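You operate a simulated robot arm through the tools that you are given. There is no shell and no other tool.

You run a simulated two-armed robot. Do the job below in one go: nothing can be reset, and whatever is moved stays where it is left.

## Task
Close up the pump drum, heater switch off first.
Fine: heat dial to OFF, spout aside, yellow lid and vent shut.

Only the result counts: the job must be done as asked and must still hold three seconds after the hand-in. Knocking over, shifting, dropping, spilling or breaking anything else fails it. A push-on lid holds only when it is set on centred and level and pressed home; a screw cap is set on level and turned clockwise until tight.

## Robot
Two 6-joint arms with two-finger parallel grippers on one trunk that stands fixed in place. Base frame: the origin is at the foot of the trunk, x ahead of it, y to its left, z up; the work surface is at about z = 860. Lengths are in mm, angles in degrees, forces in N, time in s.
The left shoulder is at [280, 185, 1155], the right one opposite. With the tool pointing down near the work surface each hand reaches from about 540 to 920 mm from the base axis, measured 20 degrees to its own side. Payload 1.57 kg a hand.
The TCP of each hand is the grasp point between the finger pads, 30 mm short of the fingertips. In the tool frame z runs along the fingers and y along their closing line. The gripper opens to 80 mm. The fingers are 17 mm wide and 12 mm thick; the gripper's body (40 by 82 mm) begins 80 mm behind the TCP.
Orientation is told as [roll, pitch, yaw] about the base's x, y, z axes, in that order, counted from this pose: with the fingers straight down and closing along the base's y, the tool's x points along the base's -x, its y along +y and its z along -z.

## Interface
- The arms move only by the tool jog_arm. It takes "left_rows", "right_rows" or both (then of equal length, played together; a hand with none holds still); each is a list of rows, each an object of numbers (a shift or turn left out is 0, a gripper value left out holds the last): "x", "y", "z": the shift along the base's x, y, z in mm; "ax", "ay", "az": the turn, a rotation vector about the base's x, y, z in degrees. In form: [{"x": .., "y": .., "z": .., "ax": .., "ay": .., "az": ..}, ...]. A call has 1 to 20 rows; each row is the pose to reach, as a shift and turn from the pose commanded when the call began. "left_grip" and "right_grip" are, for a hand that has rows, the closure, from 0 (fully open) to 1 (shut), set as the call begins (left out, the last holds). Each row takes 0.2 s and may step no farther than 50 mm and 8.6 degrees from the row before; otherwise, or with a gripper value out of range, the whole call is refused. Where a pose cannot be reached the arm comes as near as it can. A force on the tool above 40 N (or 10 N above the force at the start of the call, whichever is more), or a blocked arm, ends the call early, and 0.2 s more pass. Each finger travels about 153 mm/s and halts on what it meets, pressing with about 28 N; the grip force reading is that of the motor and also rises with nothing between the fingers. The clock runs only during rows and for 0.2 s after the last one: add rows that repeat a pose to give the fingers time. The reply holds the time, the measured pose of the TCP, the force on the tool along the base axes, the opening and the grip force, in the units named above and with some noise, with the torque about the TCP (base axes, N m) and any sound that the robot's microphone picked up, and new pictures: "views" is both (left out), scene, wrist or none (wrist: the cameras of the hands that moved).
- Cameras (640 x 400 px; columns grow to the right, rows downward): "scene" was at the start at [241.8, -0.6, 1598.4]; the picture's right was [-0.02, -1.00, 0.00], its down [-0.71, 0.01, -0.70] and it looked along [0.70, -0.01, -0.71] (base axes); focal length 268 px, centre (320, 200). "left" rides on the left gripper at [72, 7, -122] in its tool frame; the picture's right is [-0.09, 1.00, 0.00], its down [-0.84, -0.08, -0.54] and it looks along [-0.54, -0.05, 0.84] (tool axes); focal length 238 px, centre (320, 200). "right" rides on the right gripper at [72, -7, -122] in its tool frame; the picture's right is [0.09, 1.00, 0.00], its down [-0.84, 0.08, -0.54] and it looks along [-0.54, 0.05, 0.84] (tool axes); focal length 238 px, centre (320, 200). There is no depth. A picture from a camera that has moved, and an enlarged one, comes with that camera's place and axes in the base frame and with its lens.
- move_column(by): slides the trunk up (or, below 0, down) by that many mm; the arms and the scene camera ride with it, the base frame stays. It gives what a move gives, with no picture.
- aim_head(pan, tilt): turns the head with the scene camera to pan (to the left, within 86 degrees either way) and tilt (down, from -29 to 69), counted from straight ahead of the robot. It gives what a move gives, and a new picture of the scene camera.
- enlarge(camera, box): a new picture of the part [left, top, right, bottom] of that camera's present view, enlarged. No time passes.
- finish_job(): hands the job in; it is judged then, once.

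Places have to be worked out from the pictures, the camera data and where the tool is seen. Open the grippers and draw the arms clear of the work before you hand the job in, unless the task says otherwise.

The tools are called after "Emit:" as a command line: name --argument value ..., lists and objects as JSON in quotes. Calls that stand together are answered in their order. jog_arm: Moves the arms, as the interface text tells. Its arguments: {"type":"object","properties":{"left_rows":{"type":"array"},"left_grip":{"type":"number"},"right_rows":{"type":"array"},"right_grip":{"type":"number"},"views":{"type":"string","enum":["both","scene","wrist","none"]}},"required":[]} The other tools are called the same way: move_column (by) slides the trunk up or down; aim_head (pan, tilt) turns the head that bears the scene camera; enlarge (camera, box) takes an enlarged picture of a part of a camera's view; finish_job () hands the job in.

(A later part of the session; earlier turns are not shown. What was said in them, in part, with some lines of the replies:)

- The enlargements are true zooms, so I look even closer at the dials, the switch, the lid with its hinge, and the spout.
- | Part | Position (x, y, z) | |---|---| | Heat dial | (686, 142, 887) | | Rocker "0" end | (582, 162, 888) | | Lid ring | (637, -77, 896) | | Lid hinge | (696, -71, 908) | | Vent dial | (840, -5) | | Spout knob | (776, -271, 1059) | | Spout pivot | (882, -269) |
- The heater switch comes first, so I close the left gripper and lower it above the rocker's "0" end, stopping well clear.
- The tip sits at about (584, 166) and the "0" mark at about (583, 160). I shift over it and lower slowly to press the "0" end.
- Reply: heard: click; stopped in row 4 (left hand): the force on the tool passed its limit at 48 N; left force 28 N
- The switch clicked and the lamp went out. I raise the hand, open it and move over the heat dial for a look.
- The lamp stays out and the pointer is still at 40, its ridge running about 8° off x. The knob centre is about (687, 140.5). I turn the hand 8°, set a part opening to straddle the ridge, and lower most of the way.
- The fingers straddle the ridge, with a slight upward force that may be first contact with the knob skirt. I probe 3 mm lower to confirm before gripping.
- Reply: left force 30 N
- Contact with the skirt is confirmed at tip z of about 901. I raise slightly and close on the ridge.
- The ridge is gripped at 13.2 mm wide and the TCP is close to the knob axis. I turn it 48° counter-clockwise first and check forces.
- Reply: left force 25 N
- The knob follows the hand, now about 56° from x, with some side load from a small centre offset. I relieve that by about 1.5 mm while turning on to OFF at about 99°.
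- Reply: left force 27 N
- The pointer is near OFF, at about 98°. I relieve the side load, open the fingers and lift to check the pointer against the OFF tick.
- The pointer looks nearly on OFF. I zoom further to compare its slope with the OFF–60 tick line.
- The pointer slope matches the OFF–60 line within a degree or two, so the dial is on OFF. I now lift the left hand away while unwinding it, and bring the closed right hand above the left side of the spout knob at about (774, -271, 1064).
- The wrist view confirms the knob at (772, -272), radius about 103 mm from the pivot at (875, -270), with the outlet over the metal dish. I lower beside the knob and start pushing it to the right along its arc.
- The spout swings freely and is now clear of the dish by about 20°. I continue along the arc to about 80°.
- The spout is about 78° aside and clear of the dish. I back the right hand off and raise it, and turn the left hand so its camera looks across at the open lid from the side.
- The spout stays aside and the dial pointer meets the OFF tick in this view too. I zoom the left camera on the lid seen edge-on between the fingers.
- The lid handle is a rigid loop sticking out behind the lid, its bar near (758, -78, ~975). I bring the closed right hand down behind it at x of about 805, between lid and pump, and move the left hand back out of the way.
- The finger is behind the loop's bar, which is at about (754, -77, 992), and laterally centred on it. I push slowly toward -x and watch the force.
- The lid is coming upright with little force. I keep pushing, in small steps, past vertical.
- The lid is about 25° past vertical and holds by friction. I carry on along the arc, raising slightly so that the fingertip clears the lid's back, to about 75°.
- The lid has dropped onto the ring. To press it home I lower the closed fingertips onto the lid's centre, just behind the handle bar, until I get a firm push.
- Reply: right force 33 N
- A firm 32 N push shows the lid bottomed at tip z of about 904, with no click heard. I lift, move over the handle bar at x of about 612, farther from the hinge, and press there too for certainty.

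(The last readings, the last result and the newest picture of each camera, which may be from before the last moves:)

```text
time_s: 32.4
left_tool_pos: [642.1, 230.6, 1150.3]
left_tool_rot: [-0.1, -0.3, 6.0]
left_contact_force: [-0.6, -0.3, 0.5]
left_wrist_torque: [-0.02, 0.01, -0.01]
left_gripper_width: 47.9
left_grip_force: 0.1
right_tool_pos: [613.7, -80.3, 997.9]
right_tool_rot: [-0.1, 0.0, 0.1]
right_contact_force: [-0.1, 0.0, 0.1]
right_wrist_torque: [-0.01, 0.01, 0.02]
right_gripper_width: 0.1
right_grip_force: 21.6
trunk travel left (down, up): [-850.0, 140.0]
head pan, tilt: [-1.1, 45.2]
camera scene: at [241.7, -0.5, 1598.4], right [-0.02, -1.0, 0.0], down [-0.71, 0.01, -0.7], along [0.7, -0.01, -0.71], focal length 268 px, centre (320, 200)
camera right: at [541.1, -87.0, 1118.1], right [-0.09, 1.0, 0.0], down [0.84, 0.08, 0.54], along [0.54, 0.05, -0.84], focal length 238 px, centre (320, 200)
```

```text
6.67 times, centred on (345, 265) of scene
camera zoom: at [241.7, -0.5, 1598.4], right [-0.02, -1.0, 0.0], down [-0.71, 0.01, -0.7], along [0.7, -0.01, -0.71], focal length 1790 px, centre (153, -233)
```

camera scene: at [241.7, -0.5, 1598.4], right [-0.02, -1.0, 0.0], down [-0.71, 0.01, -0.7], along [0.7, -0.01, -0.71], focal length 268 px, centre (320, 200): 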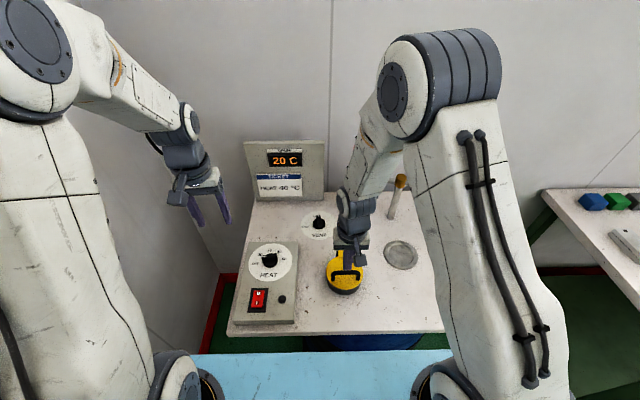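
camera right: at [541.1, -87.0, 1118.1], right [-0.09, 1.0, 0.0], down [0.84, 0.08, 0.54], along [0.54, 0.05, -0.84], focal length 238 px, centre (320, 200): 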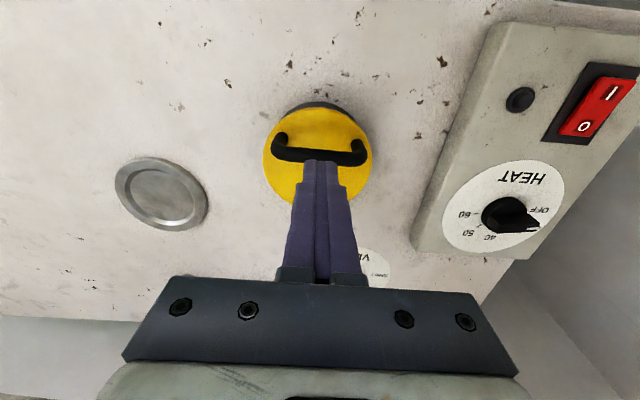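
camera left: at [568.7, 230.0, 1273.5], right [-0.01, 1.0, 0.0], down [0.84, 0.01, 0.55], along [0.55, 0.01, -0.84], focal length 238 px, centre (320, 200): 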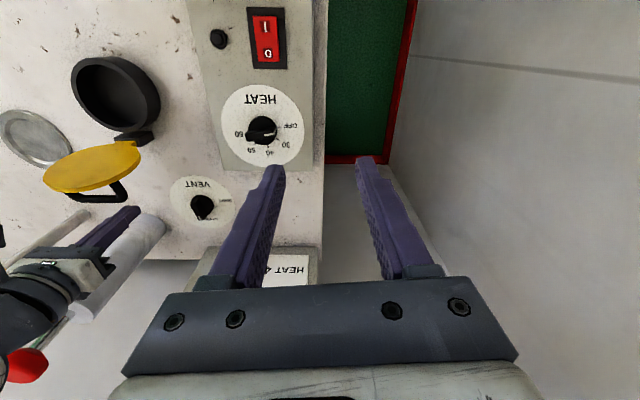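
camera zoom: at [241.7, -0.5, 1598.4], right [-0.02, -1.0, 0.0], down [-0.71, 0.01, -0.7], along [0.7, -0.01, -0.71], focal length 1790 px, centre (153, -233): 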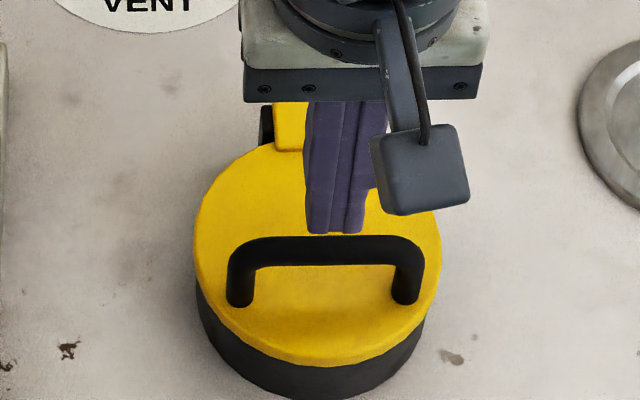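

The bar is right below the fingertip at about (614, -80). I press down on it in small steps.

Emit:
jog_arm --right_rows '[{"z": -10}, {"z": -16}, {"z": -20}, {"z": -24}, {"z": -27}, {"z": -30}, {"z": -33}, {"z": -36}, {"z": -39}]' --views "both"

Emit:
enlarge --camera "scene" --box '[315, 235, 375, 295]'

```text
time_s: 33.6
left_tool_pos: [641.4, 231.0, 1151.3]
left_tool_rot: [0.0, -0.4, 5.9]
left_contact_force: [-1.4, -1.1, 0.0]
left_wrist_torque: [-0.01, -0.01, -0.01]
left_gripper_width: 47.9
left_grip_force: 0.1
right_tool_pos: [613.5, -80.0, 974.7]
right_tool_rot: [0.0, -0.2, 0.1]
right_contact_force: [-7.3, -1.3, 27.7]
right_wrist_torque: [0.06, 0.15, -0.02]
right_gripper_width: 0.0
right_grip_force: 21.0
trunk travel left (down, up): [-850.0, 140.0]
head pan, tilt: [-1.1, 45.2]
stopped in row 5 (right hand): the force on the tool passed its limit at 45 N (the readings are from after the stop); the commanded pose is now the measured one
camera scene: at [240.1, -0.4, 1599.1], right [-0.02, -1.0, 0.0], down [-0.71, 0.01, -0.71], along [0.71, -0.01, -0.71], focal length 268 px, centre (320, 200)
camera right: at [540.4, -87.7, 1095.5], right [-0.09, 1.0, 0.0], down [0.84, 0.08, 0.54], along [0.54, 0.05, -0.84], focal length 238 px, centre (320, 200)
```

scene: 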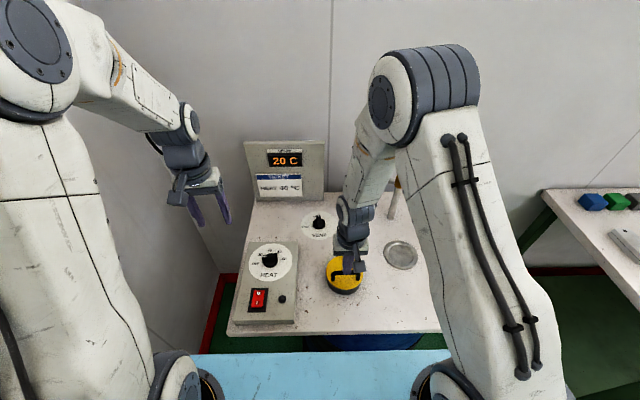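
right: 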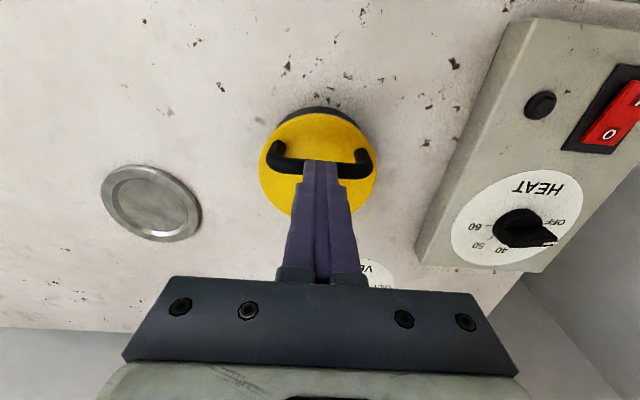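

```text
6.67 times, centred on (345, 265) of scene
camera zoom: at [240.1, -0.4, 1599.1], right [-0.02, -1.0, 0.0], down [-0.71, 0.01, -0.71], along [0.71, -0.01, -0.71], focal length 1790 px, centre (153, -233)
```

zoom: 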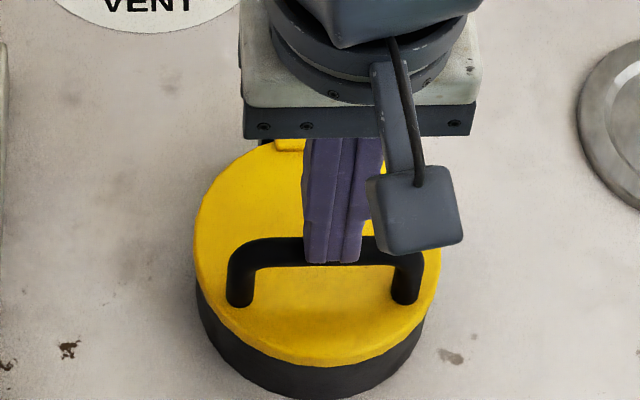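

The bar held firm at 45 N, so the lid is shut home. I withdraw the right hand up and out to the right, then will bring the left hand to the vent dial at about (846, -11, 873).

Emit:
jog_arm --right_rows '[{"z": 30}, {"z": 75}, {"y": -10, "z": 120}, {"y": -50, "z": 145}, {"y": -95, "z": 165}, {"y": -140, "z": 185}, {"y": -185, "z": 200}, {"x": -20, "y": -225, "z": 210}, {"x": -30, "y": -240, "z": 210}]' --views "scene"

Emit:
enlarge --camera "scene" --box '[290, 200, 400, 310]'

Emit:
enlarge --camera "scene" --box '[295, 205, 345, 245]'

Emit:
enlarge --camera "left" --box '[60, 40, 260, 240]'

```text
time_s: 35.6
left_tool_pos: [641.6, 231.4, 1151.7]
left_tool_rot: [0.0, -0.1, 5.9]
left_contact_force: [-1.1, -0.3, -0.1]
left_wrist_torque: [0.02, 0.04, -0.02]
left_gripper_width: 48.2
left_grip_force: 0.1
right_tool_pos: [584.4, -319.8, 1181.3]
right_tool_rot: [0.1, 0.0, 0.1]
right_contact_force: [-0.1, 0.0, 0.2]
right_wrist_torque: [0.0, -0.01, 0.0]
right_gripper_width: 0.0
right_grip_force: 21.3
trunk travel left (down, up): [-850.0, 140.0]
head pan, tilt: [-1.1, 45.2]
camera scene: at [241.7, -0.7, 1598.5], right [-0.02, -1.0, 0.0], down [-0.71, 0.01, -0.7], along [0.7, -0.01, -0.71], focal length 268 px, centre (320, 200)
```

scene: 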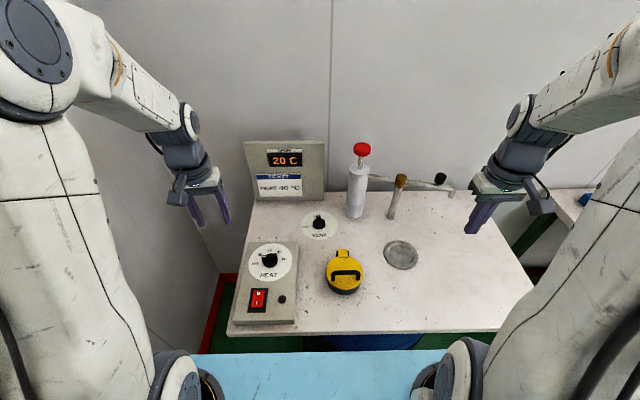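

```text
3.64 times, centred on (345, 255) of scene
camera zoom: at [241.7, -0.7, 1598.5], right [-0.02, -1.0, 0.0], down [-0.71, 0.01, -0.7], along [0.7, -0.01, -0.71], focal length 976 px, centre (229, 0)
```

zoom: 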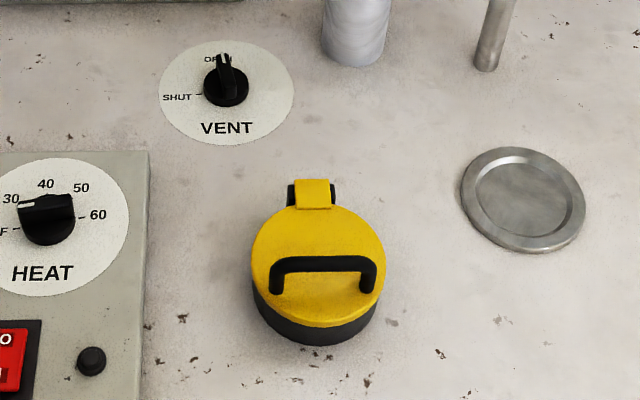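

```text
10.00 times, centred on (320, 225) of scene
camera zoom: at [241.7, -0.7, 1598.5], right [-0.02, -1.0, 0.0], down [-0.71, 0.01, -0.7], along [0.7, -0.01, -0.71], focal length 2685 px, centre (320, -50)
```

zoom: 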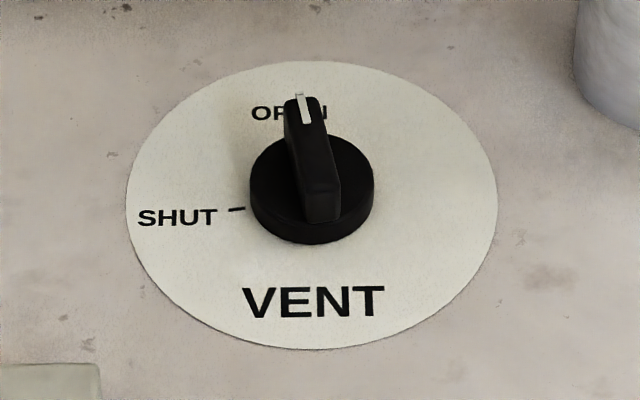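

```text
2.00 times, centred on (160, 140) of left
camera zoom: at [568.6, 230.0, 1273.6], right [-0.01, 1.0, 0.0], down [0.84, 0.01, 0.55], along [0.55, 0.01, -0.84], focal length 477 px, centre (640, 320)
```

zoom: 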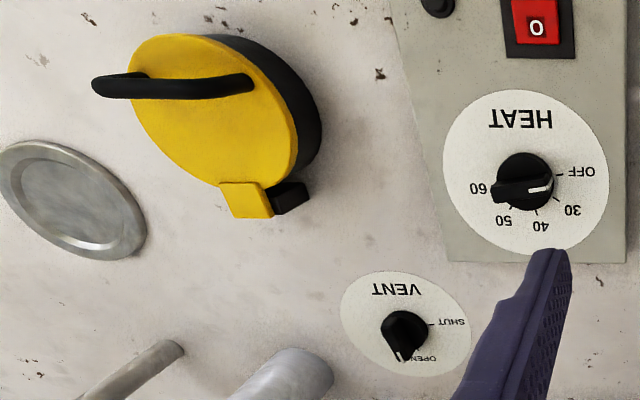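

The lid, dial, switch and spout all hold. I now bring the left hand over the vent dial for a close view.

Emit:
jog_arm --left_rows '[{"x": 25, "y": -30}, {"x": 55, "y": -60}, {"x": 85, "y": -95}, {"x": 115, "y": -130}, {"x": 145, "y": -165}, {"x": 172, "y": -200}, {"x": 199, "y": -238}, {"x": 204, "y": -242, "z": -40}, {"x": 204, "y": -242, "z": -85}, {"x": 204, "y": -242, "z": -130}, {"x": 204, "y": -242, "z": -150}, {"x": 204, "y": -242, "z": -150}]' --left_grip 0.3 --views "both"

Emit:
enlarge --camera "left" --box '[220, 40, 420, 200]'

Emit:
enlarge --camera "scene" --box '[280, 150, 380, 250]'

```text
time_s: 38.2
left_tool_pos: [847.0, -12.3, 999.0]
left_tool_rot: [0.1, -0.3, 5.9]
left_contact_force: [-0.1, -0.2, -0.1]
left_wrist_torque: [0.0, -0.02, 0.01]
left_gripper_width: 56.2
left_grip_force: 0.2
right_tool_pos: [584.0, -319.9, 1181.5]
right_tool_rot: [0.0, -0.1, 0.1]
right_contact_force: [0.0, -0.1, 0.3]
right_wrist_torque: [0.01, 0.02, 0.0]
right_gripper_width: 0.0
right_grip_force: 21.1
trunk travel left (down, up): [-850.0, 140.0]
head pan, tilt: [-1.1, 45.2]
camera scene: at [241.9, -0.6, 1598.4], right [-0.02, -1.0, 0.0], down [-0.71, 0.01, -0.7], along [0.7, -0.01, -0.71], focal length 268 px, centre (320, 200)
camera left: at [773.3, -11.9, 1122.5], right [-0.01, 1.0, 0.0], down [0.84, 0.01, 0.55], along [0.55, 0.01, -0.84], focal length 238 px, centre (320, 200)
```

scene: 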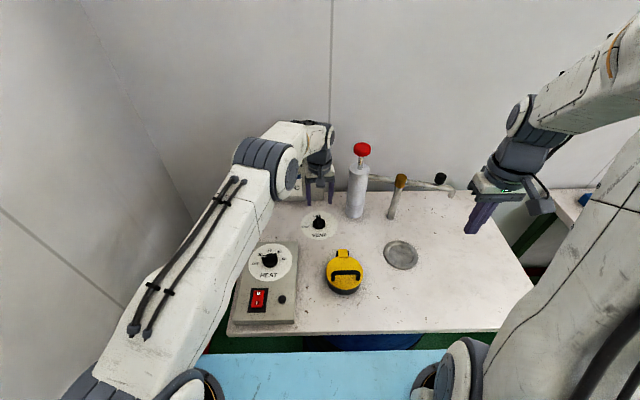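
left: 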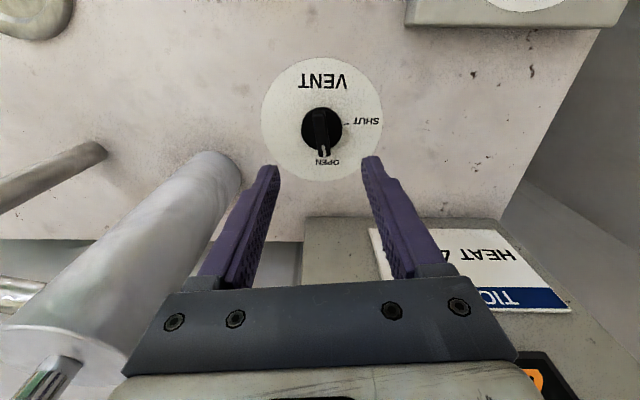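

```text
2.50 times, centred on (320, 120) of left
camera zoom: at [773.3, -11.9, 1122.5], right [-0.01, 1.0, 0.0], down [0.84, 0.01, 0.55], along [0.55, 0.01, -0.84], focal length 596 px, centre (320, 400)
```

zoom: 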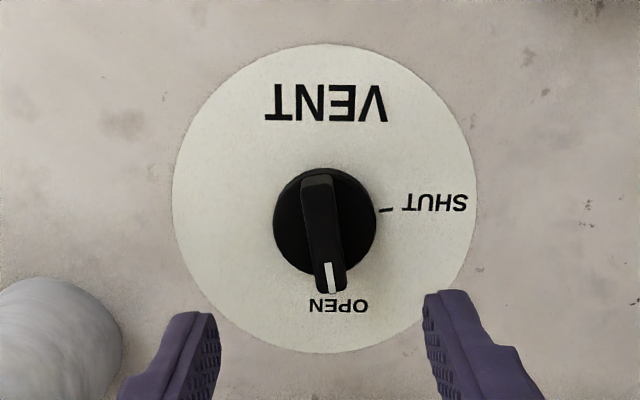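

```text
4.00 times, centred on (330, 200) of scene
camera zoom: at [241.9, -0.6, 1598.4], right [-0.02, -1.0, 0.0], down [-0.71, 0.01, -0.7], along [0.7, -0.01, -0.71], focal length 1074 px, centre (280, 200)
```

zoom: 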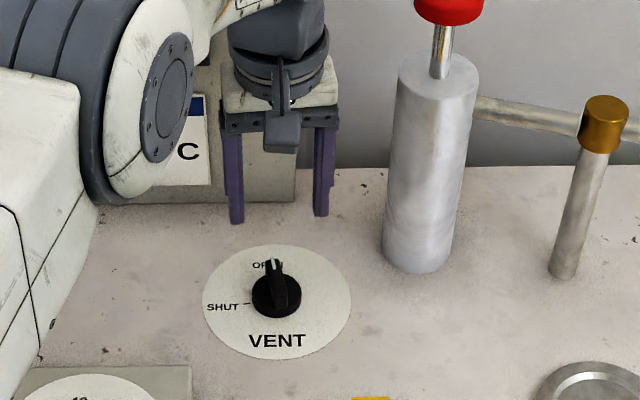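

The vent ridge centre is at about (847, -9), pointing about 8°, and SHUT lies about 90° counter-clockwise. I align, narrow the fingers to straddle the ridge and lower most of the way.

Emit:
jog_arm --left_rows '[{"x": 1, "y": 2, "z": -20, "az": 2}, {"x": 1, "y": 2, "z": -50, "az": 2}, {"x": 1, "y": 2, "z": -70, "az": 2}, {"x": 1, "y": 2, "z": -80, "az": 2}, {"x": 1, "y": 2, "z": -80, "az": 2}]' --left_grip 0.62 --views "both"

Emit:
enlarge --camera "left" --box '[240, 80, 400, 200]'

Emit:
enlarge --camera "scene" --box '[290, 180, 360, 245]'

```text
time_s: 39.4
left_tool_pos: [846.4, -11.3, 920.3]
left_tool_rot: [0.0, -0.2, 8.0]
left_contact_force: [0.6, -0.7, 0.2]
left_wrist_torque: [-0.01, 0.0, 0.04]
left_gripper_width: 30.5
left_grip_force: 0.1
right_tool_pos: [583.6, -320.6, 1181.9]
right_tool_rot: [0.0, -0.1, 0.1]
right_contact_force: [-0.6, 0.8, -0.3]
right_wrist_torque: [0.0, 0.0, 0.0]
right_gripper_width: 0.0
right_grip_force: 21.8
trunk travel left (down, up): [-850.0, 140.0]
head pan, tilt: [-1.1, 45.2]
camera scene: at [241.8, -0.6, 1598.4], right [-0.02, -1.0, 0.0], down [-0.71, 0.01, -0.7], along [0.7, -0.01, -0.71], focal length 268 px, centre (320, 200)
camera left: at [772.3, -13.9, 1042.6], right [-0.05, 1.0, 0.0], down [0.84, 0.04, 0.55], along [0.54, 0.03, -0.84], focal length 238 px, centre (320, 200)
```

scene: 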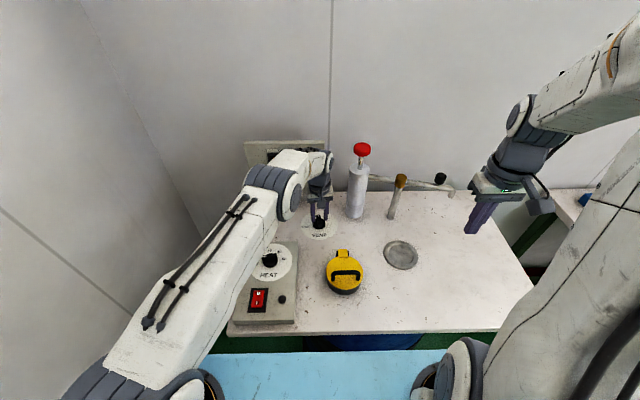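
left: 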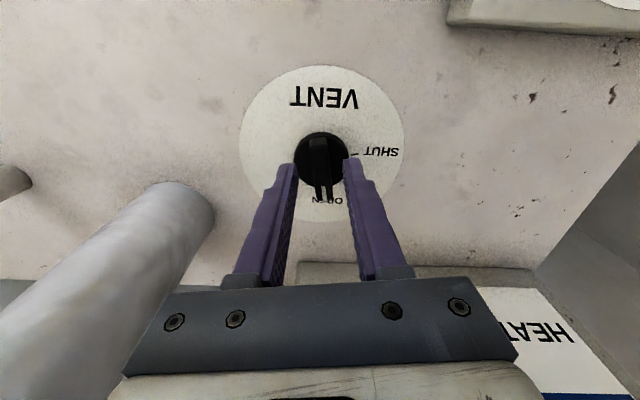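

```text
3.33 times, centred on (320, 140) of left
camera zoom: at [772.3, -13.9, 1042.6], right [-0.05, 1.0, 0.0], down [0.84, 0.04, 0.55], along [0.54, 0.03, -0.84], focal length 794 px, centre (320, 400)
```

zoom: 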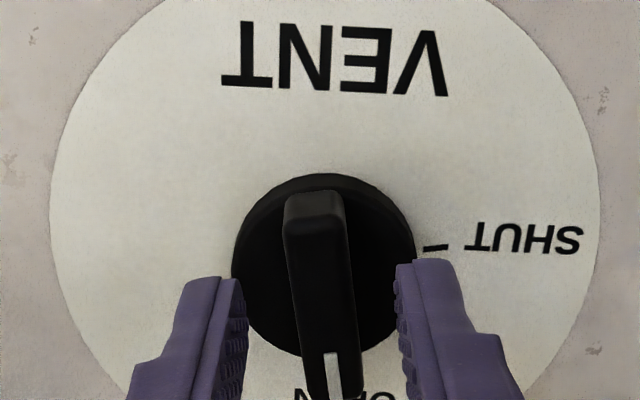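

```text
6.15 times, centred on (325, 212) of scene
camera zoom: at [241.8, -0.6, 1598.4], right [-0.02, -1.0, 0.0], down [-0.71, 0.01, -0.7], along [0.7, -0.01, -0.71], focal length 1652 px, centre (289, 123)
```

zoom: 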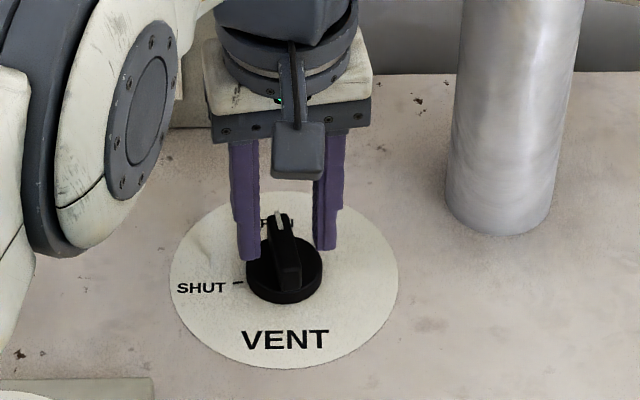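

The fingers straddle the ridge evenly. I lower in small steps to find the skirt.

Emit:
jog_arm --left_rows '[{"z": -6}, {"z": -10}, {"z": -12}, {"z": -14}, {"z": -14}]' --views "none"

```text
time_s: 40.6
left_tool_pos: [847.9, -11.2, 905.5]
left_tool_rot: [-0.1, -0.1, 8.1]
left_contact_force: [0.0, 0.9, 0.6]
left_wrist_torque: [0.03, 0.03, 0.04]
left_gripper_width: 30.5
left_grip_force: 0.1
right_tool_pos: [584.2, -321.8, 1182.3]
right_tool_rot: [0.0, -0.1, 0.1]
right_contact_force: [-0.5, -0.3, -0.1]
right_wrist_torque: [0.05, 0.01, 0.03]
right_gripper_width: 0.1
right_grip_force: 21.2
trunk travel left (down, up): [-850.0, 140.0]
head pan, tilt: [-1.1, 45.2]
```

No contact yet at tip z of about 876. I step further down in 1–2 mm steps.

Emit:
jog_arm --left_rows '[{"z": -1}, {"z": -2}, {"z": -3}, {"z": -4}, {"z": -4}]' --views "none"

```text
time_s: 41.8
left_tool_pos: [847.1, -8.5, 903.1]
left_tool_rot: [0.0, -0.2, 8.1]
left_contact_force: [0.3, 0.1, -0.4]
left_wrist_torque: [0.0, 0.02, 0.0]
left_gripper_width: 30.5
left_grip_force: 0.0
right_tool_pos: [583.1, -320.2, 1181.7]
right_tool_rot: [0.0, -0.1, 0.1]
right_contact_force: [0.1, 0.9, -0.1]
right_wrist_torque: [0.02, 0.0, -0.04]
right_gripper_width: 0.0
right_grip_force: 21.4
trunk travel left (down, up): [-850.0, 140.0]
head pan, tilt: [-1.1, 45.2]
```

Still free at tip z of about 872. I check the view before going lower.

Emit:
enlarge --camera "left" --box '[240, 80, 400, 200]'

Emit:
enlarge --camera "scene" --box '[300, 195, 345, 240]'

```text
3.33 times, centred on (320, 140) of left
camera zoom: at [773.8, -11.8, 1025.8], right [-0.05, 1.0, 0.0], down [0.84, 0.04, 0.55], along [0.54, 0.03, -0.84], focal length 794 px, centre (320, 400)
```

zoom: 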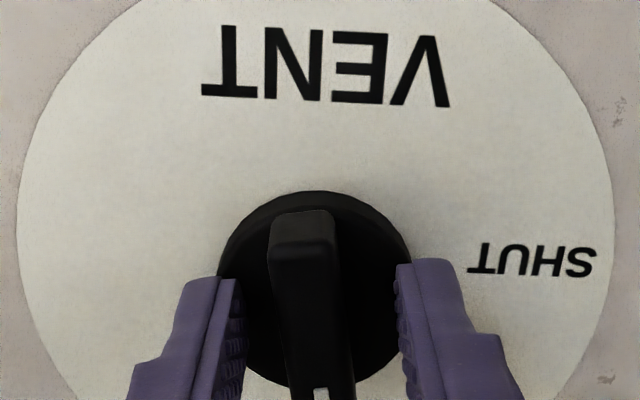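

```text
8.89 times, centred on (322, 218) of scene
camera zoom: at [241.8, -0.6, 1598.4], right [-0.02, -1.0, 0.0], down [-0.71, 0.01, -0.7], along [0.7, -0.01, -0.71], focal length 2386 px, centre (298, 44)
```

zoom: 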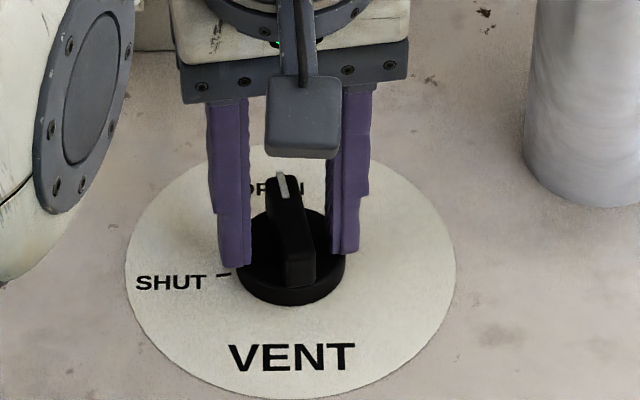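

The tips are just above the skirt with the ridge between the pads. I shift 1 mm to centre and close.

Emit:
jog_arm --left_rows '[{"y": -1, "z": -1}, {"y": -1, "z": -1}, {"y": -1, "z": -1}, {"y": -1, "z": -1}]' --left_grip 1 --views "wrist"

Emit:
enlarge --camera "left" --box '[240, 80, 400, 200]'

```text
time_s: 42.8
left_tool_pos: [848.1, -11.4, 902.3]
left_tool_rot: [0.0, -0.3, 8.1]
left_contact_force: [0.3, 0.2, 7.6]
left_wrist_torque: [0.3, 0.19, 0.49]
left_gripper_width: 13.0
left_grip_force: 29.8
right_tool_pos: [584.1, -320.2, 1182.8]
right_tool_rot: [0.0, -0.1, 0.1]
right_contact_force: [0.2, 0.1, -0.6]
right_wrist_torque: [0.04, -0.03, 0.0]
right_gripper_width: 0.1
right_grip_force: 21.6
trunk travel left (down, up): [-850.0, 140.0]
head pan, tilt: [-1.1, 45.2]
camera left: at [773.8, -13.0, 1025.6], right [-0.05, 1.0, 0.0], down [0.84, 0.04, 0.55], along [0.55, 0.03, -0.84], focal length 238 px, centre (320, 200)
```

left: 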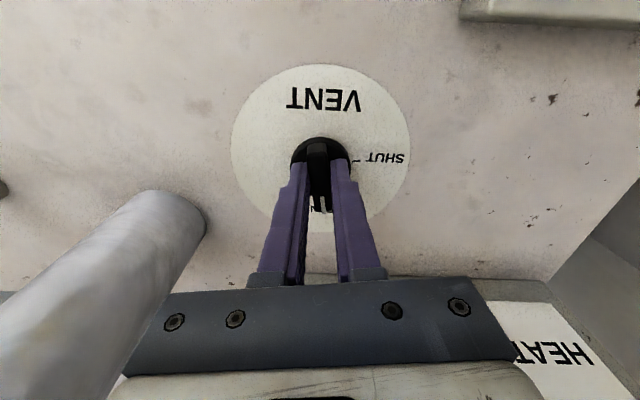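

```text
3.33 times, centred on (320, 140) of left
camera zoom: at [773.8, -13.0, 1025.6], right [-0.05, 1.0, 0.0], down [0.84, 0.04, 0.55], along [0.55, 0.03, -0.84], focal length 794 px, centre (320, 400)
```

zoom: 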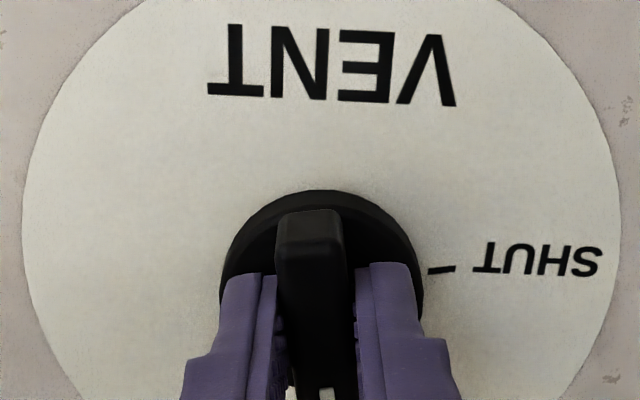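

The ridge is gripped (13.0 mm). I turn it counter-clockwise 48° first, watching the forces and the camera's clearance to the pump.

Emit:
jog_arm --left_rows '[{"z": 0.7, "az": 4}, {"z": 0.7, "az": 12}, {"z": 0.7, "az": 20}, {"z": 0.7, "az": 28}, {"z": 0.7, "az": 36}, {"z": 0.7, "az": 44}, {"z": 0.7, "az": 48}]' --views "both"

Emit:
enlarge --camera "scene" --box '[290, 180, 380, 245]'

```text
time_s: 44.4
left_tool_pos: [848.4, -11.7, 902.9]
left_tool_rot: [-0.3, -0.2, 56.1]
left_contact_force: [18.1, -11.0, -3.2]
left_wrist_torque: [-0.07, 0.15, -0.02]
left_gripper_width: 12.8
left_grip_force: 29.9
right_tool_pos: [584.7, -321.2, 1179.8]
right_tool_rot: [0.0, 0.0, 0.0]
right_contact_force: [-0.5, -0.1, 0.1]
right_wrist_torque: [-0.01, -0.02, 0.01]
right_gripper_width: 0.1
right_grip_force: 21.1
trunk travel left (down, up): [-850.0, 140.0]
head pan, tilt: [-1.1, 45.2]
camera scene: at [242.9, -1.3, 1598.2], right [-0.02, -1.0, 0.0], down [-0.71, 0.01, -0.7], along [0.7, -0.01, -0.71], focal length 268 px, centre (320, 200)
camera left: at [801.3, -67.4, 1025.6], right [-0.78, 0.63, 0.0], down [0.53, 0.65, 0.55], along [0.35, 0.42, -0.84], focal length 238 px, centre (320, 200)
```

scene: 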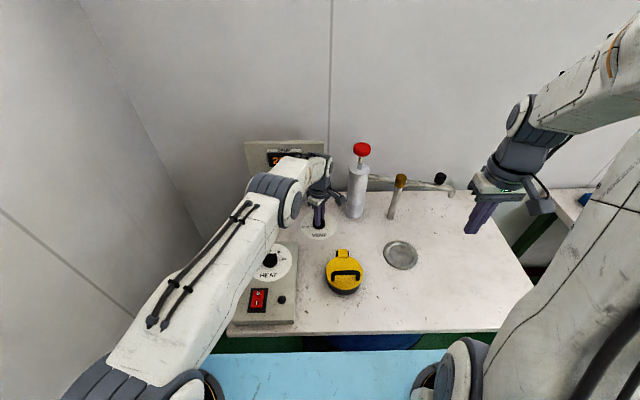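
left: 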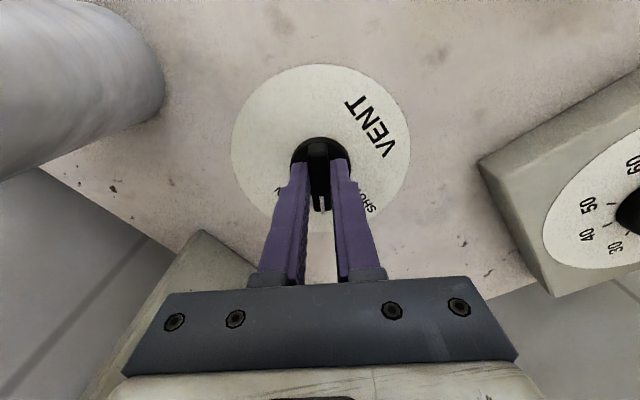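

```text
6.15 times, centred on (335, 212) of scene
camera zoom: at [242.9, -1.3, 1598.2], right [-0.02, -1.0, 0.0], down [-0.71, 0.01, -0.7], along [0.7, -0.01, -0.71], focal length 1652 px, centre (228, 123)
```

zoom: 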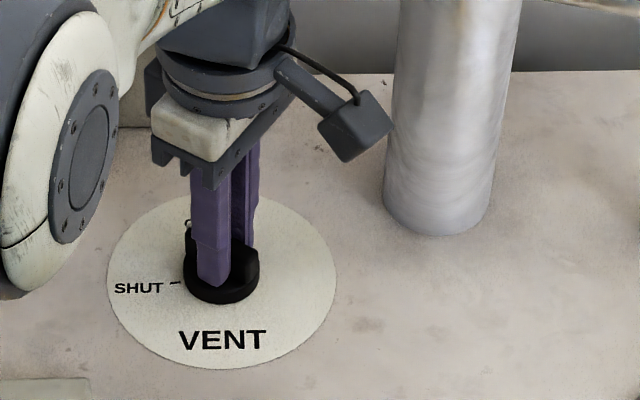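

The knob follows. I relieve the side load (+x, -y) and turn on by 24°, then check camera clearance to the pump.

Emit:
jog_arm --left_rows '[{"x": 1.5, "y": -1, "z": 0}, {"x": 1.5, "y": -1, "z": 0, "az": 8}, {"x": 1.5, "y": -1, "z": 0, "az": 16}, {"x": 1.5, "y": -1, "z": 0, "az": 24}]' --views "both"

Emit:
enlarge --camera "scene" --box '[290, 180, 380, 245]'

```text
time_s: 45.4
left_tool_pos: [848.7, -10.9, 903.0]
left_tool_rot: [-0.2, -0.1, 80.2]
left_contact_force: [14.6, -9.9, 5.3]
left_wrist_torque: [0.75, -0.14, -0.05]
left_gripper_width: 12.9
left_grip_force: 30.2
right_tool_pos: [584.2, -320.9, 1181.3]
right_tool_rot: [0.1, -0.1, 0.0]
right_contact_force: [0.3, -0.4, -1.1]
right_wrist_torque: [-0.02, -0.02, -0.03]
right_gripper_width: 0.0
right_grip_force: 21.6
trunk travel left (down, up): [-850.0, 140.0]
head pan, tilt: [-1.1, 45.2]
camera scene: at [242.3, -1.4, 1598.4], right [-0.02, -1.0, 0.0], down [-0.71, 0.01, -0.7], along [0.7, -0.01, -0.71], focal length 268 px, centre (320, 200)
camera left: at [829.4, -81.9, 1025.7], right [-0.97, 0.26, 0.0], down [0.22, 0.81, 0.55], along [0.15, 0.53, -0.84], focal length 238 px, centre (320, 200)
```

scene: 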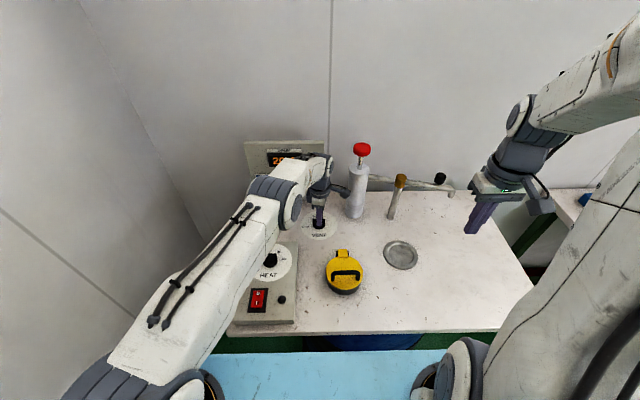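
left: 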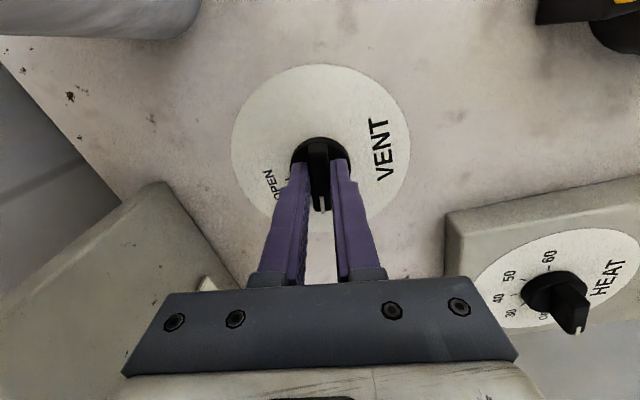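

```text
6.15 times, centred on (335, 212) of scene
camera zoom: at [242.3, -1.4, 1598.4], right [-0.02, -1.0, 0.0], down [-0.71, 0.01, -0.7], along [0.7, -0.01, -0.71], focal length 1652 px, centre (228, 123)
```

zoom: 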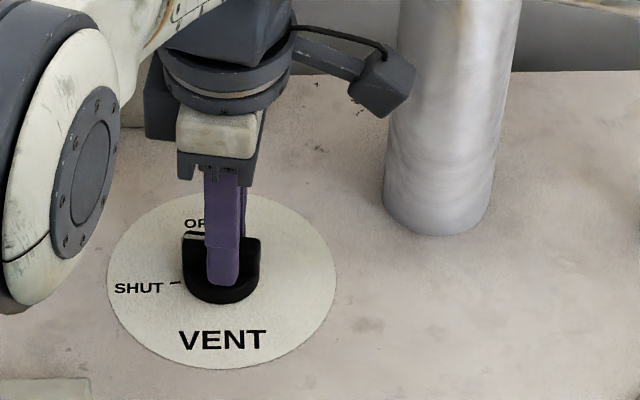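

Clearance to the pump is still fine. I finish the last 18° to SHUT at about 98°, relieving the side load a little more.

Emit:
jog_arm --left_rows '[{"x": 1, "y": -0.7, "z": 0.3, "az": 6}, {"x": 1.2, "y": -1, "z": 0.3, "az": 12}, {"x": 1.2, "y": -1, "z": 0.3, "az": 18}, {"x": 1.2, "y": -1, "z": 0.3, "az": 18}]' --views "both"

Emit:
enlarge --camera "scene" --box '[290, 180, 380, 245]'

Emit:
enlarge --camera "left" --box '[220, 40, 420, 240]'

```text
time_s: 46.4
left_tool_pos: [850.5, -12.1, 900.8]
left_tool_rot: [-0.1, -0.2, 98.1]
left_contact_force: [11.2, -4.3, 3.6]
left_wrist_torque: [-0.58, -0.2, -0.03]
left_gripper_width: 12.8
left_grip_force: 29.5
right_tool_pos: [584.9, -320.5, 1181.7]
right_tool_rot: [0.0, 0.0, 0.1]
right_contact_force: [1.0, 0.1, 0.4]
right_wrist_torque: [0.0, -0.02, -0.01]
right_gripper_width: 0.0
right_grip_force: 21.2
trunk travel left (down, up): [-850.0, 140.0]
head pan, tilt: [-1.1, 45.2]
camera scene: at [242.1, -0.9, 1598.4], right [-0.02, -1.0, 0.0], down [-0.71, 0.01, -0.7], along [0.7, -0.01, -0.71], focal length 268 px, centre (320, 200)
camera left: at [853.3, -84.4, 1025.7], right [-1.0, -0.05, 0.0], down [-0.04, 0.84, 0.55], along [-0.03, 0.54, -0.84], focal length 238 px, centre (320, 200)
```

scene: 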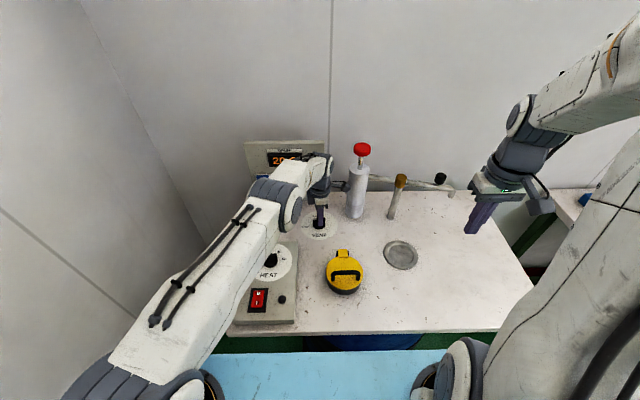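
left: 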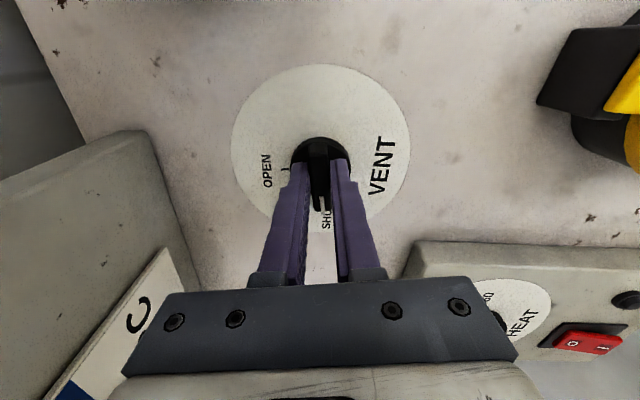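

```text
6.15 times, centred on (335, 212) of scene
camera zoom: at [242.1, -0.9, 1598.4], right [-0.02, -1.0, 0.0], down [-0.71, 0.01, -0.7], along [0.7, -0.01, -0.71], focal length 1652 px, centre (228, 123)
```

zoom: 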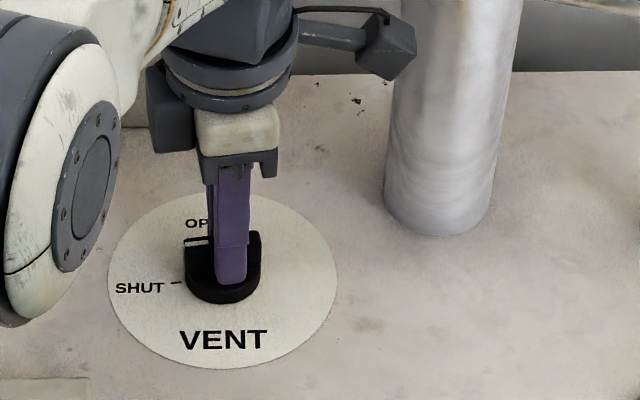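

```text
2.00 times, centred on (320, 140) of left
camera zoom: at [853.3, -84.4, 1025.7], right [-1.0, -0.05, 0.0], down [-0.04, 0.84, 0.55], along [-0.03, 0.54, -0.84], focal length 477 px, centre (320, 320)
```

zoom: 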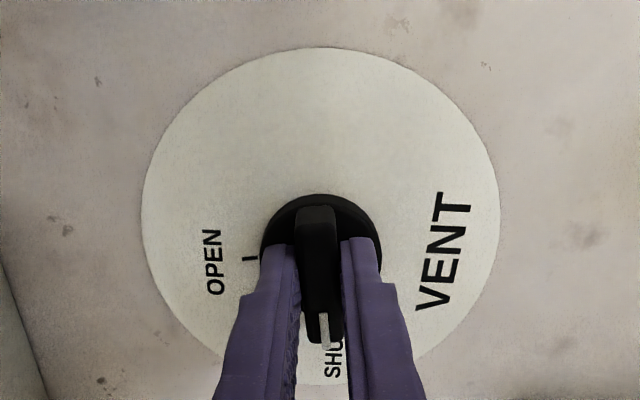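

The pointer is at SHUT as far as the fingers let me see. I open and lift to verify.

Emit:
jog_arm --left_rows '[{"x": 1, "y": -0.4}, {"x": 1, "y": -0.4}, {"x": 1, "y": -0.4, "z": 30}, {"x": 1, "y": -0.4, "z": 70}, {"x": 1, "y": -0.4, "z": 70}]' --left_grip 0.4 --views "both"

Emit:
enlarge --camera "scene" --box '[300, 205, 345, 240]'

Emit:
enlarge --camera "left" --box '[260, 70, 380, 190]'

```text
time_s: 47.6
left_tool_pos: [851.9, -12.4, 970.9]
left_tool_rot: [0.0, -0.3, 97.9]
left_contact_force: [0.4, 0.2, 0.3]
left_wrist_torque: [-0.02, 0.03, 0.04]
left_gripper_width: 47.9
left_grip_force: 0.1
right_tool_pos: [584.5, -321.3, 1182.5]
right_tool_rot: [0.0, -0.1, 0.1]
right_contact_force: [-1.1, 0.0, 0.5]
right_wrist_torque: [-0.03, 0.02, 0.0]
right_gripper_width: 0.1
right_grip_force: 21.7
trunk travel left (down, up): [-850.0, 140.0]
head pan, tilt: [-1.1, 45.2]
camera scene: at [241.6, -0.7, 1598.4], right [-0.02, -1.0, 0.0], down [-0.71, 0.01, -0.7], along [0.7, -0.01, -0.71], focal length 268 px, centre (320, 200)
camera left: at [854.4, -84.1, 1093.6], right [-1.0, -0.05, 0.0], down [-0.04, 0.84, 0.55], along [-0.03, 0.55, -0.84], focal length 238 px, centre (320, 200)
```

scene: 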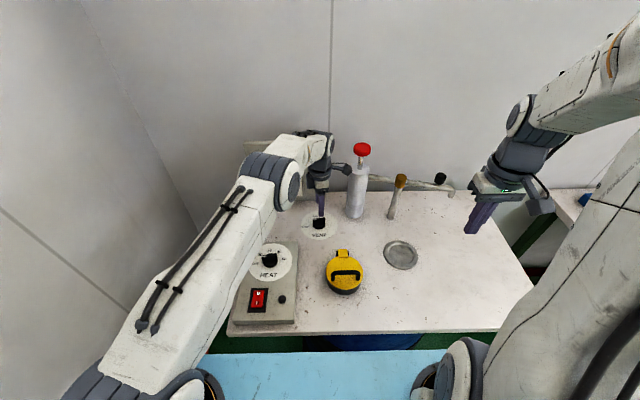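
left: 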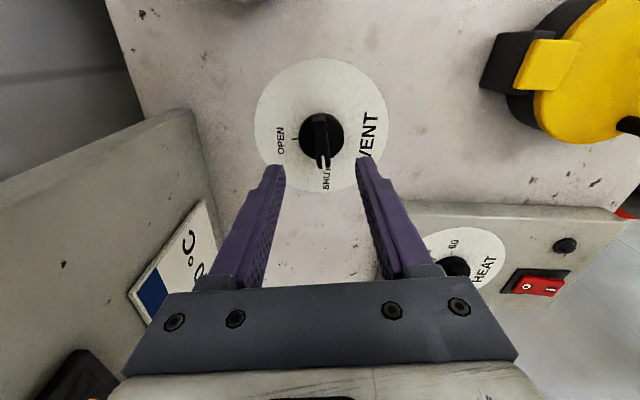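

```text
11.43 times, centred on (322, 222) of scene
camera zoom: at [241.6, -0.7, 1598.4], right [-0.02, -1.0, 0.0], down [-0.71, 0.01, -0.7], along [0.7, -0.01, -0.71], focal length 3068 px, centre (291, -57)
```

zoom: 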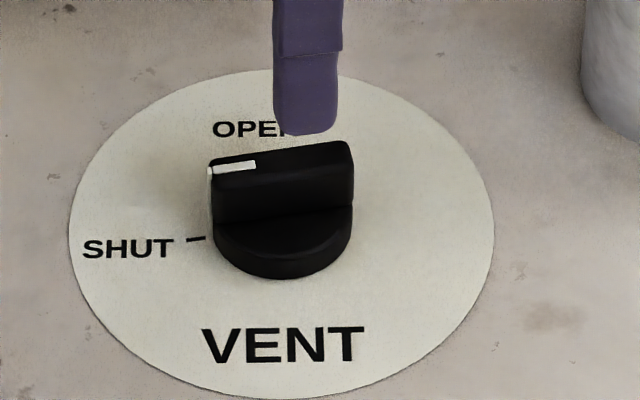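

```text
3.33 times, centred on (320, 130) of left
camera zoom: at [854.4, -84.1, 1093.6], right [-1.0, -0.05, 0.0], down [-0.04, 0.84, 0.55], along [-0.03, 0.55, -0.84], focal length 794 px, centre (320, 433)
```

zoom: 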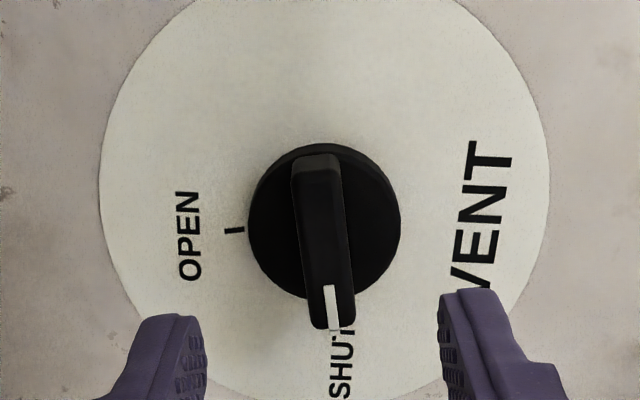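

The vent pointer lines up with SHUT. I now lift the left hand away, unwinding it, and open both grippers clear of the work.

Emit:
jog_arm --left_rows '[{"x": -5, "z": 40}, {"x": -15, "z": 80}, {"x": -25, "z": 120, "az": -6}, {"x": -35, "z": 160, "az": -14}, {"x": -50, "y": 20, "z": 190, "az": -22}, {"x": -70, "y": 45, "z": 210, "az": -30}, {"x": -90, "y": 75, "z": 220, "az": -38}, {"x": -110, "y": 105, "z": 230, "az": -46}, {"x": -130, "y": 135, "z": 230, "az": -54}, {"x": -150, "y": 165, "z": 230, "az": -62}, {"x": -170, "y": 195, "z": 230, "az": -70}, {"x": -190, "y": 220, "z": 230, "az": -78}, {"x": -210, "y": 240, "z": 230, "az": -86}, {"x": -225, "y": 250, "z": 230, "az": -94}, {"x": -235, "y": 255, "z": 230, "az": -98}]' --left_grip 0.4 --right_rows '[{"z": 0}, {"z": 10}, {"z": 20}, {"z": 30}, {"z": 40}, {"z": 50}, {"z": 60}, {"z": 60}, {"z": 60}, {"z": 60}, {"z": 60}, {"z": 60}, {"z": 60}, {"z": 60}, {"z": 60}]' --right_grip 0 --views "both"

Emit:
enlarge --camera "scene" --box '[225, 130, 475, 335]'

Emit:
enlarge --camera "scene" --box '[235, 200, 385, 310]'

Emit:
enlarge --camera "scene" --box '[310, 235, 380, 300]'

```text
time_s: 50.8
left_tool_pos: [616.3, 242.5, 1201.3]
left_tool_rot: [0.0, -0.3, -0.2]
left_contact_force: [0.7, -0.2, -0.2]
left_wrist_torque: [0.02, 0.01, -0.02]
left_gripper_width: 48.0
left_grip_force: 0.1
right_tool_pos: [584.9, -319.3, 1243.6]
right_tool_rot: [0.0, -0.2, 0.0]
right_contact_force: [-0.4, -0.1, -0.1]
right_wrist_torque: [0.02, 0.02, 0.03]
right_gripper_width: 79.9
right_grip_force: 0.1
trunk travel left (down, up): [-850.0, 140.0]
head pan, tilt: [-1.1, 45.2]
camera scene: at [241.8, -0.7, 1598.4], right [-0.02, -1.0, 0.0], down [-0.71, 0.01, -0.7], along [0.7, -0.01, -0.71], focal length 268 px, centre (320, 200)
camera right: at [512.1, -327.0, 1364.3], right [-0.09, 1.0, 0.0], down [0.84, 0.08, 0.54], along [0.54, 0.05, -0.84], focal length 238 px, centre (320, 200)
camera left: at [542.0, 249.7, 1324.4], right [0.09, 1.0, 0.0], down [0.83, -0.08, 0.55], along [0.54, -0.05, -0.84], focal length 238 px, centre (320, 200)
```

scene: 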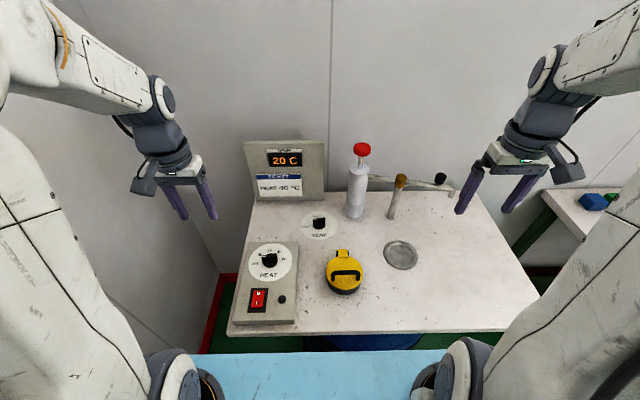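
right: 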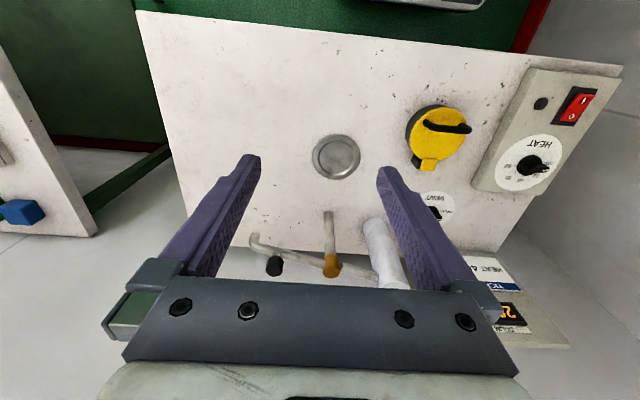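
left: 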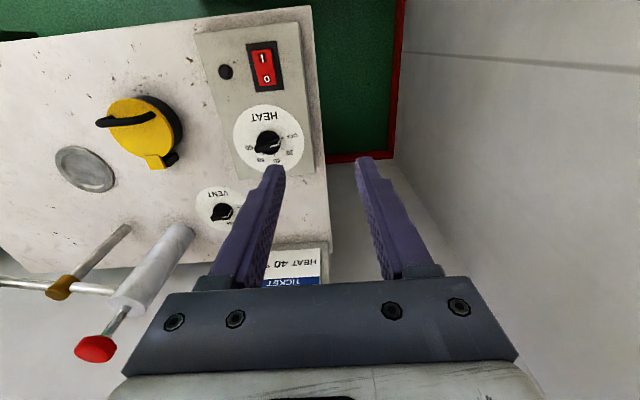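

```text
1.95 times, centred on (350, 232) of scene
camera zoom: at [241.8, -0.7, 1598.4], right [-0.02, -1.0, 0.0], down [-0.71, 0.01, -0.7], along [0.7, -0.01, -0.71], focal length 524 px, centre (262, 137)
```

zoom: 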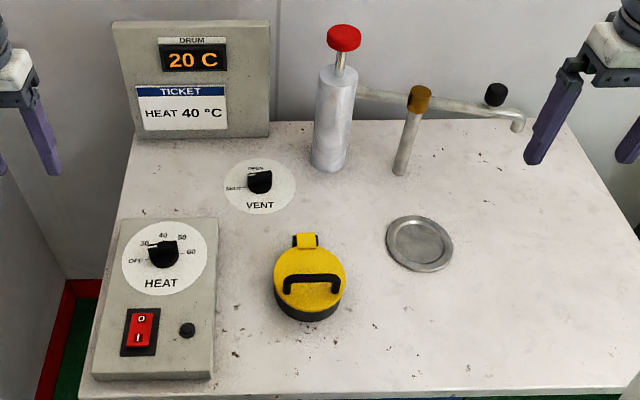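

```text
3.64 times, centred on (310, 255) of scene
camera zoom: at [241.8, -0.7, 1598.4], right [-0.02, -1.0, 0.0], down [-0.71, 0.01, -0.7], along [0.7, -0.01, -0.71], focal length 976 px, centre (356, 0)
```

zoom: 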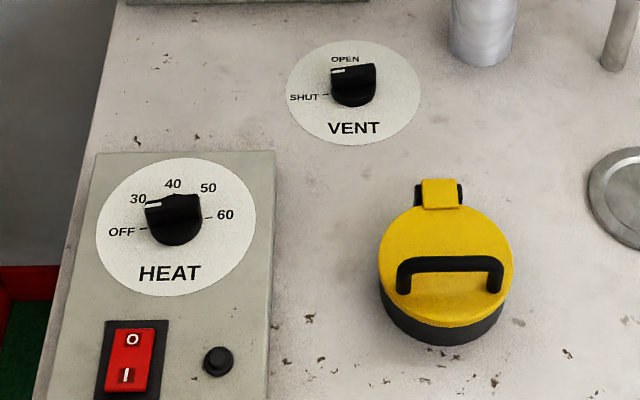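

```text
6.15 times, centred on (345, 268) of scene
camera zoom: at [241.8, -0.7, 1598.4], right [-0.02, -1.0, 0.0], down [-0.71, 0.01, -0.7], along [0.7, -0.01, -0.71], focal length 1652 px, centre (166, -215)
```

zoom: 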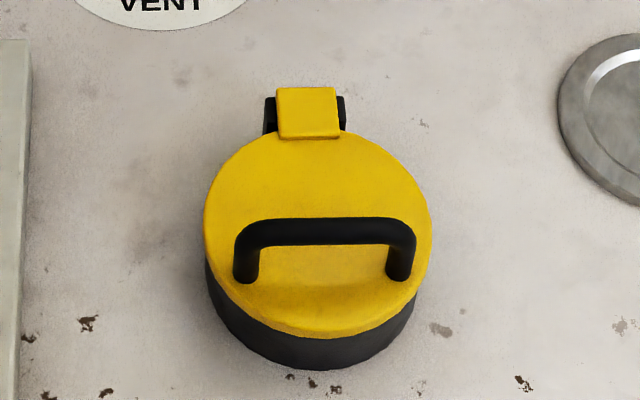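

Everything looks right from the scene view. I take one last close look at both dials from the left camera before handing in.

Emit:
enlarge --camera "left" --box '[225, 100, 315, 185]'

Emit:
enlarge --camera "left" --box '[190, 180, 260, 240]'

Emit:
enlarge --camera "right" --box '[380, 60, 620, 240]'

```text
4.71 times, centred on (270, 142) of left
camera zoom: at [542.0, 249.7, 1324.4], right [0.09, 1.0, 0.0], down [0.83, -0.08, 0.55], along [0.54, -0.05, -0.84], focal length 1122 px, centre (555, 471)
```

zoom: 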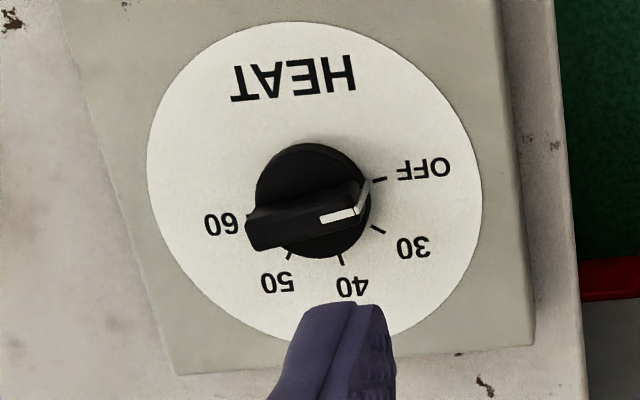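

```text
6.67 times, centred on (225, 210) of left
camera zoom: at [542.0, 249.7, 1324.4], right [0.09, 1.0, 0.0], down [0.83, -0.08, 0.55], along [0.54, -0.05, -0.84], focal length 1589 px, centre (953, 133)
```

zoom: 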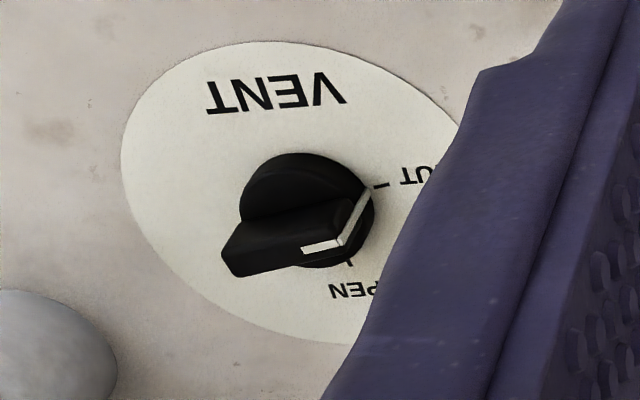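

```text
2.22 times, centred on (500, 150) of right
camera zoom: at [512.1, -327.0, 1364.3], right [-0.09, 1.0, 0.0], down [0.84, 0.08, 0.54], along [0.54, 0.05, -0.84], focal length 530 px, centre (-80, 311)
```

zoom: 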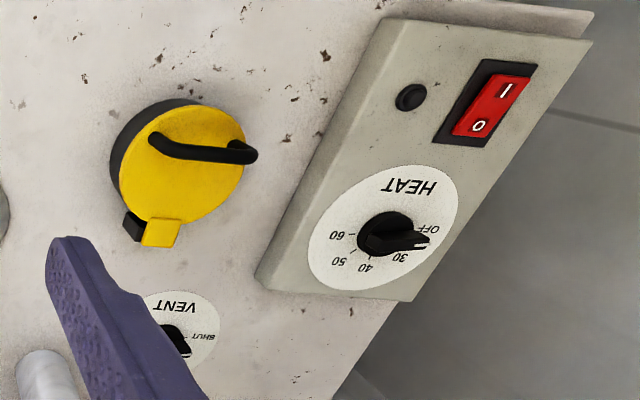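

The white pointer lines end right at the OFF and SHUT ticks. The switch lamp is out, the lid is shut, the spout is aside, and both hands are open and clear, so I hand the job in.

Emit:
finish_job

```text
The job is handed in.
```

The pump drum is closed up and I have handed the job in. The heater switch went off first.

- **Heater switch:** I pressed it to 0. It clicked and the lamp went out.
- **Heat dial:** It is turned from 40 to OFF, with the pointer on the OFF tick.
- **Spout:** It is swung about 78° to the right, so the outlet no longer hangs over the metal dish.
- **Yellow lid:** It is down on the ring. I pressed it firmly at the centre and again on the handle, and it did not give. I heard no click from it, but it looked level and stayed down in the later views.
- **Vent:** It is turned from OPEN to SHUT, with the pointer on the SHUT tick.

I saw nothing else moved or knocked over. Both hands are open and clear of the work.
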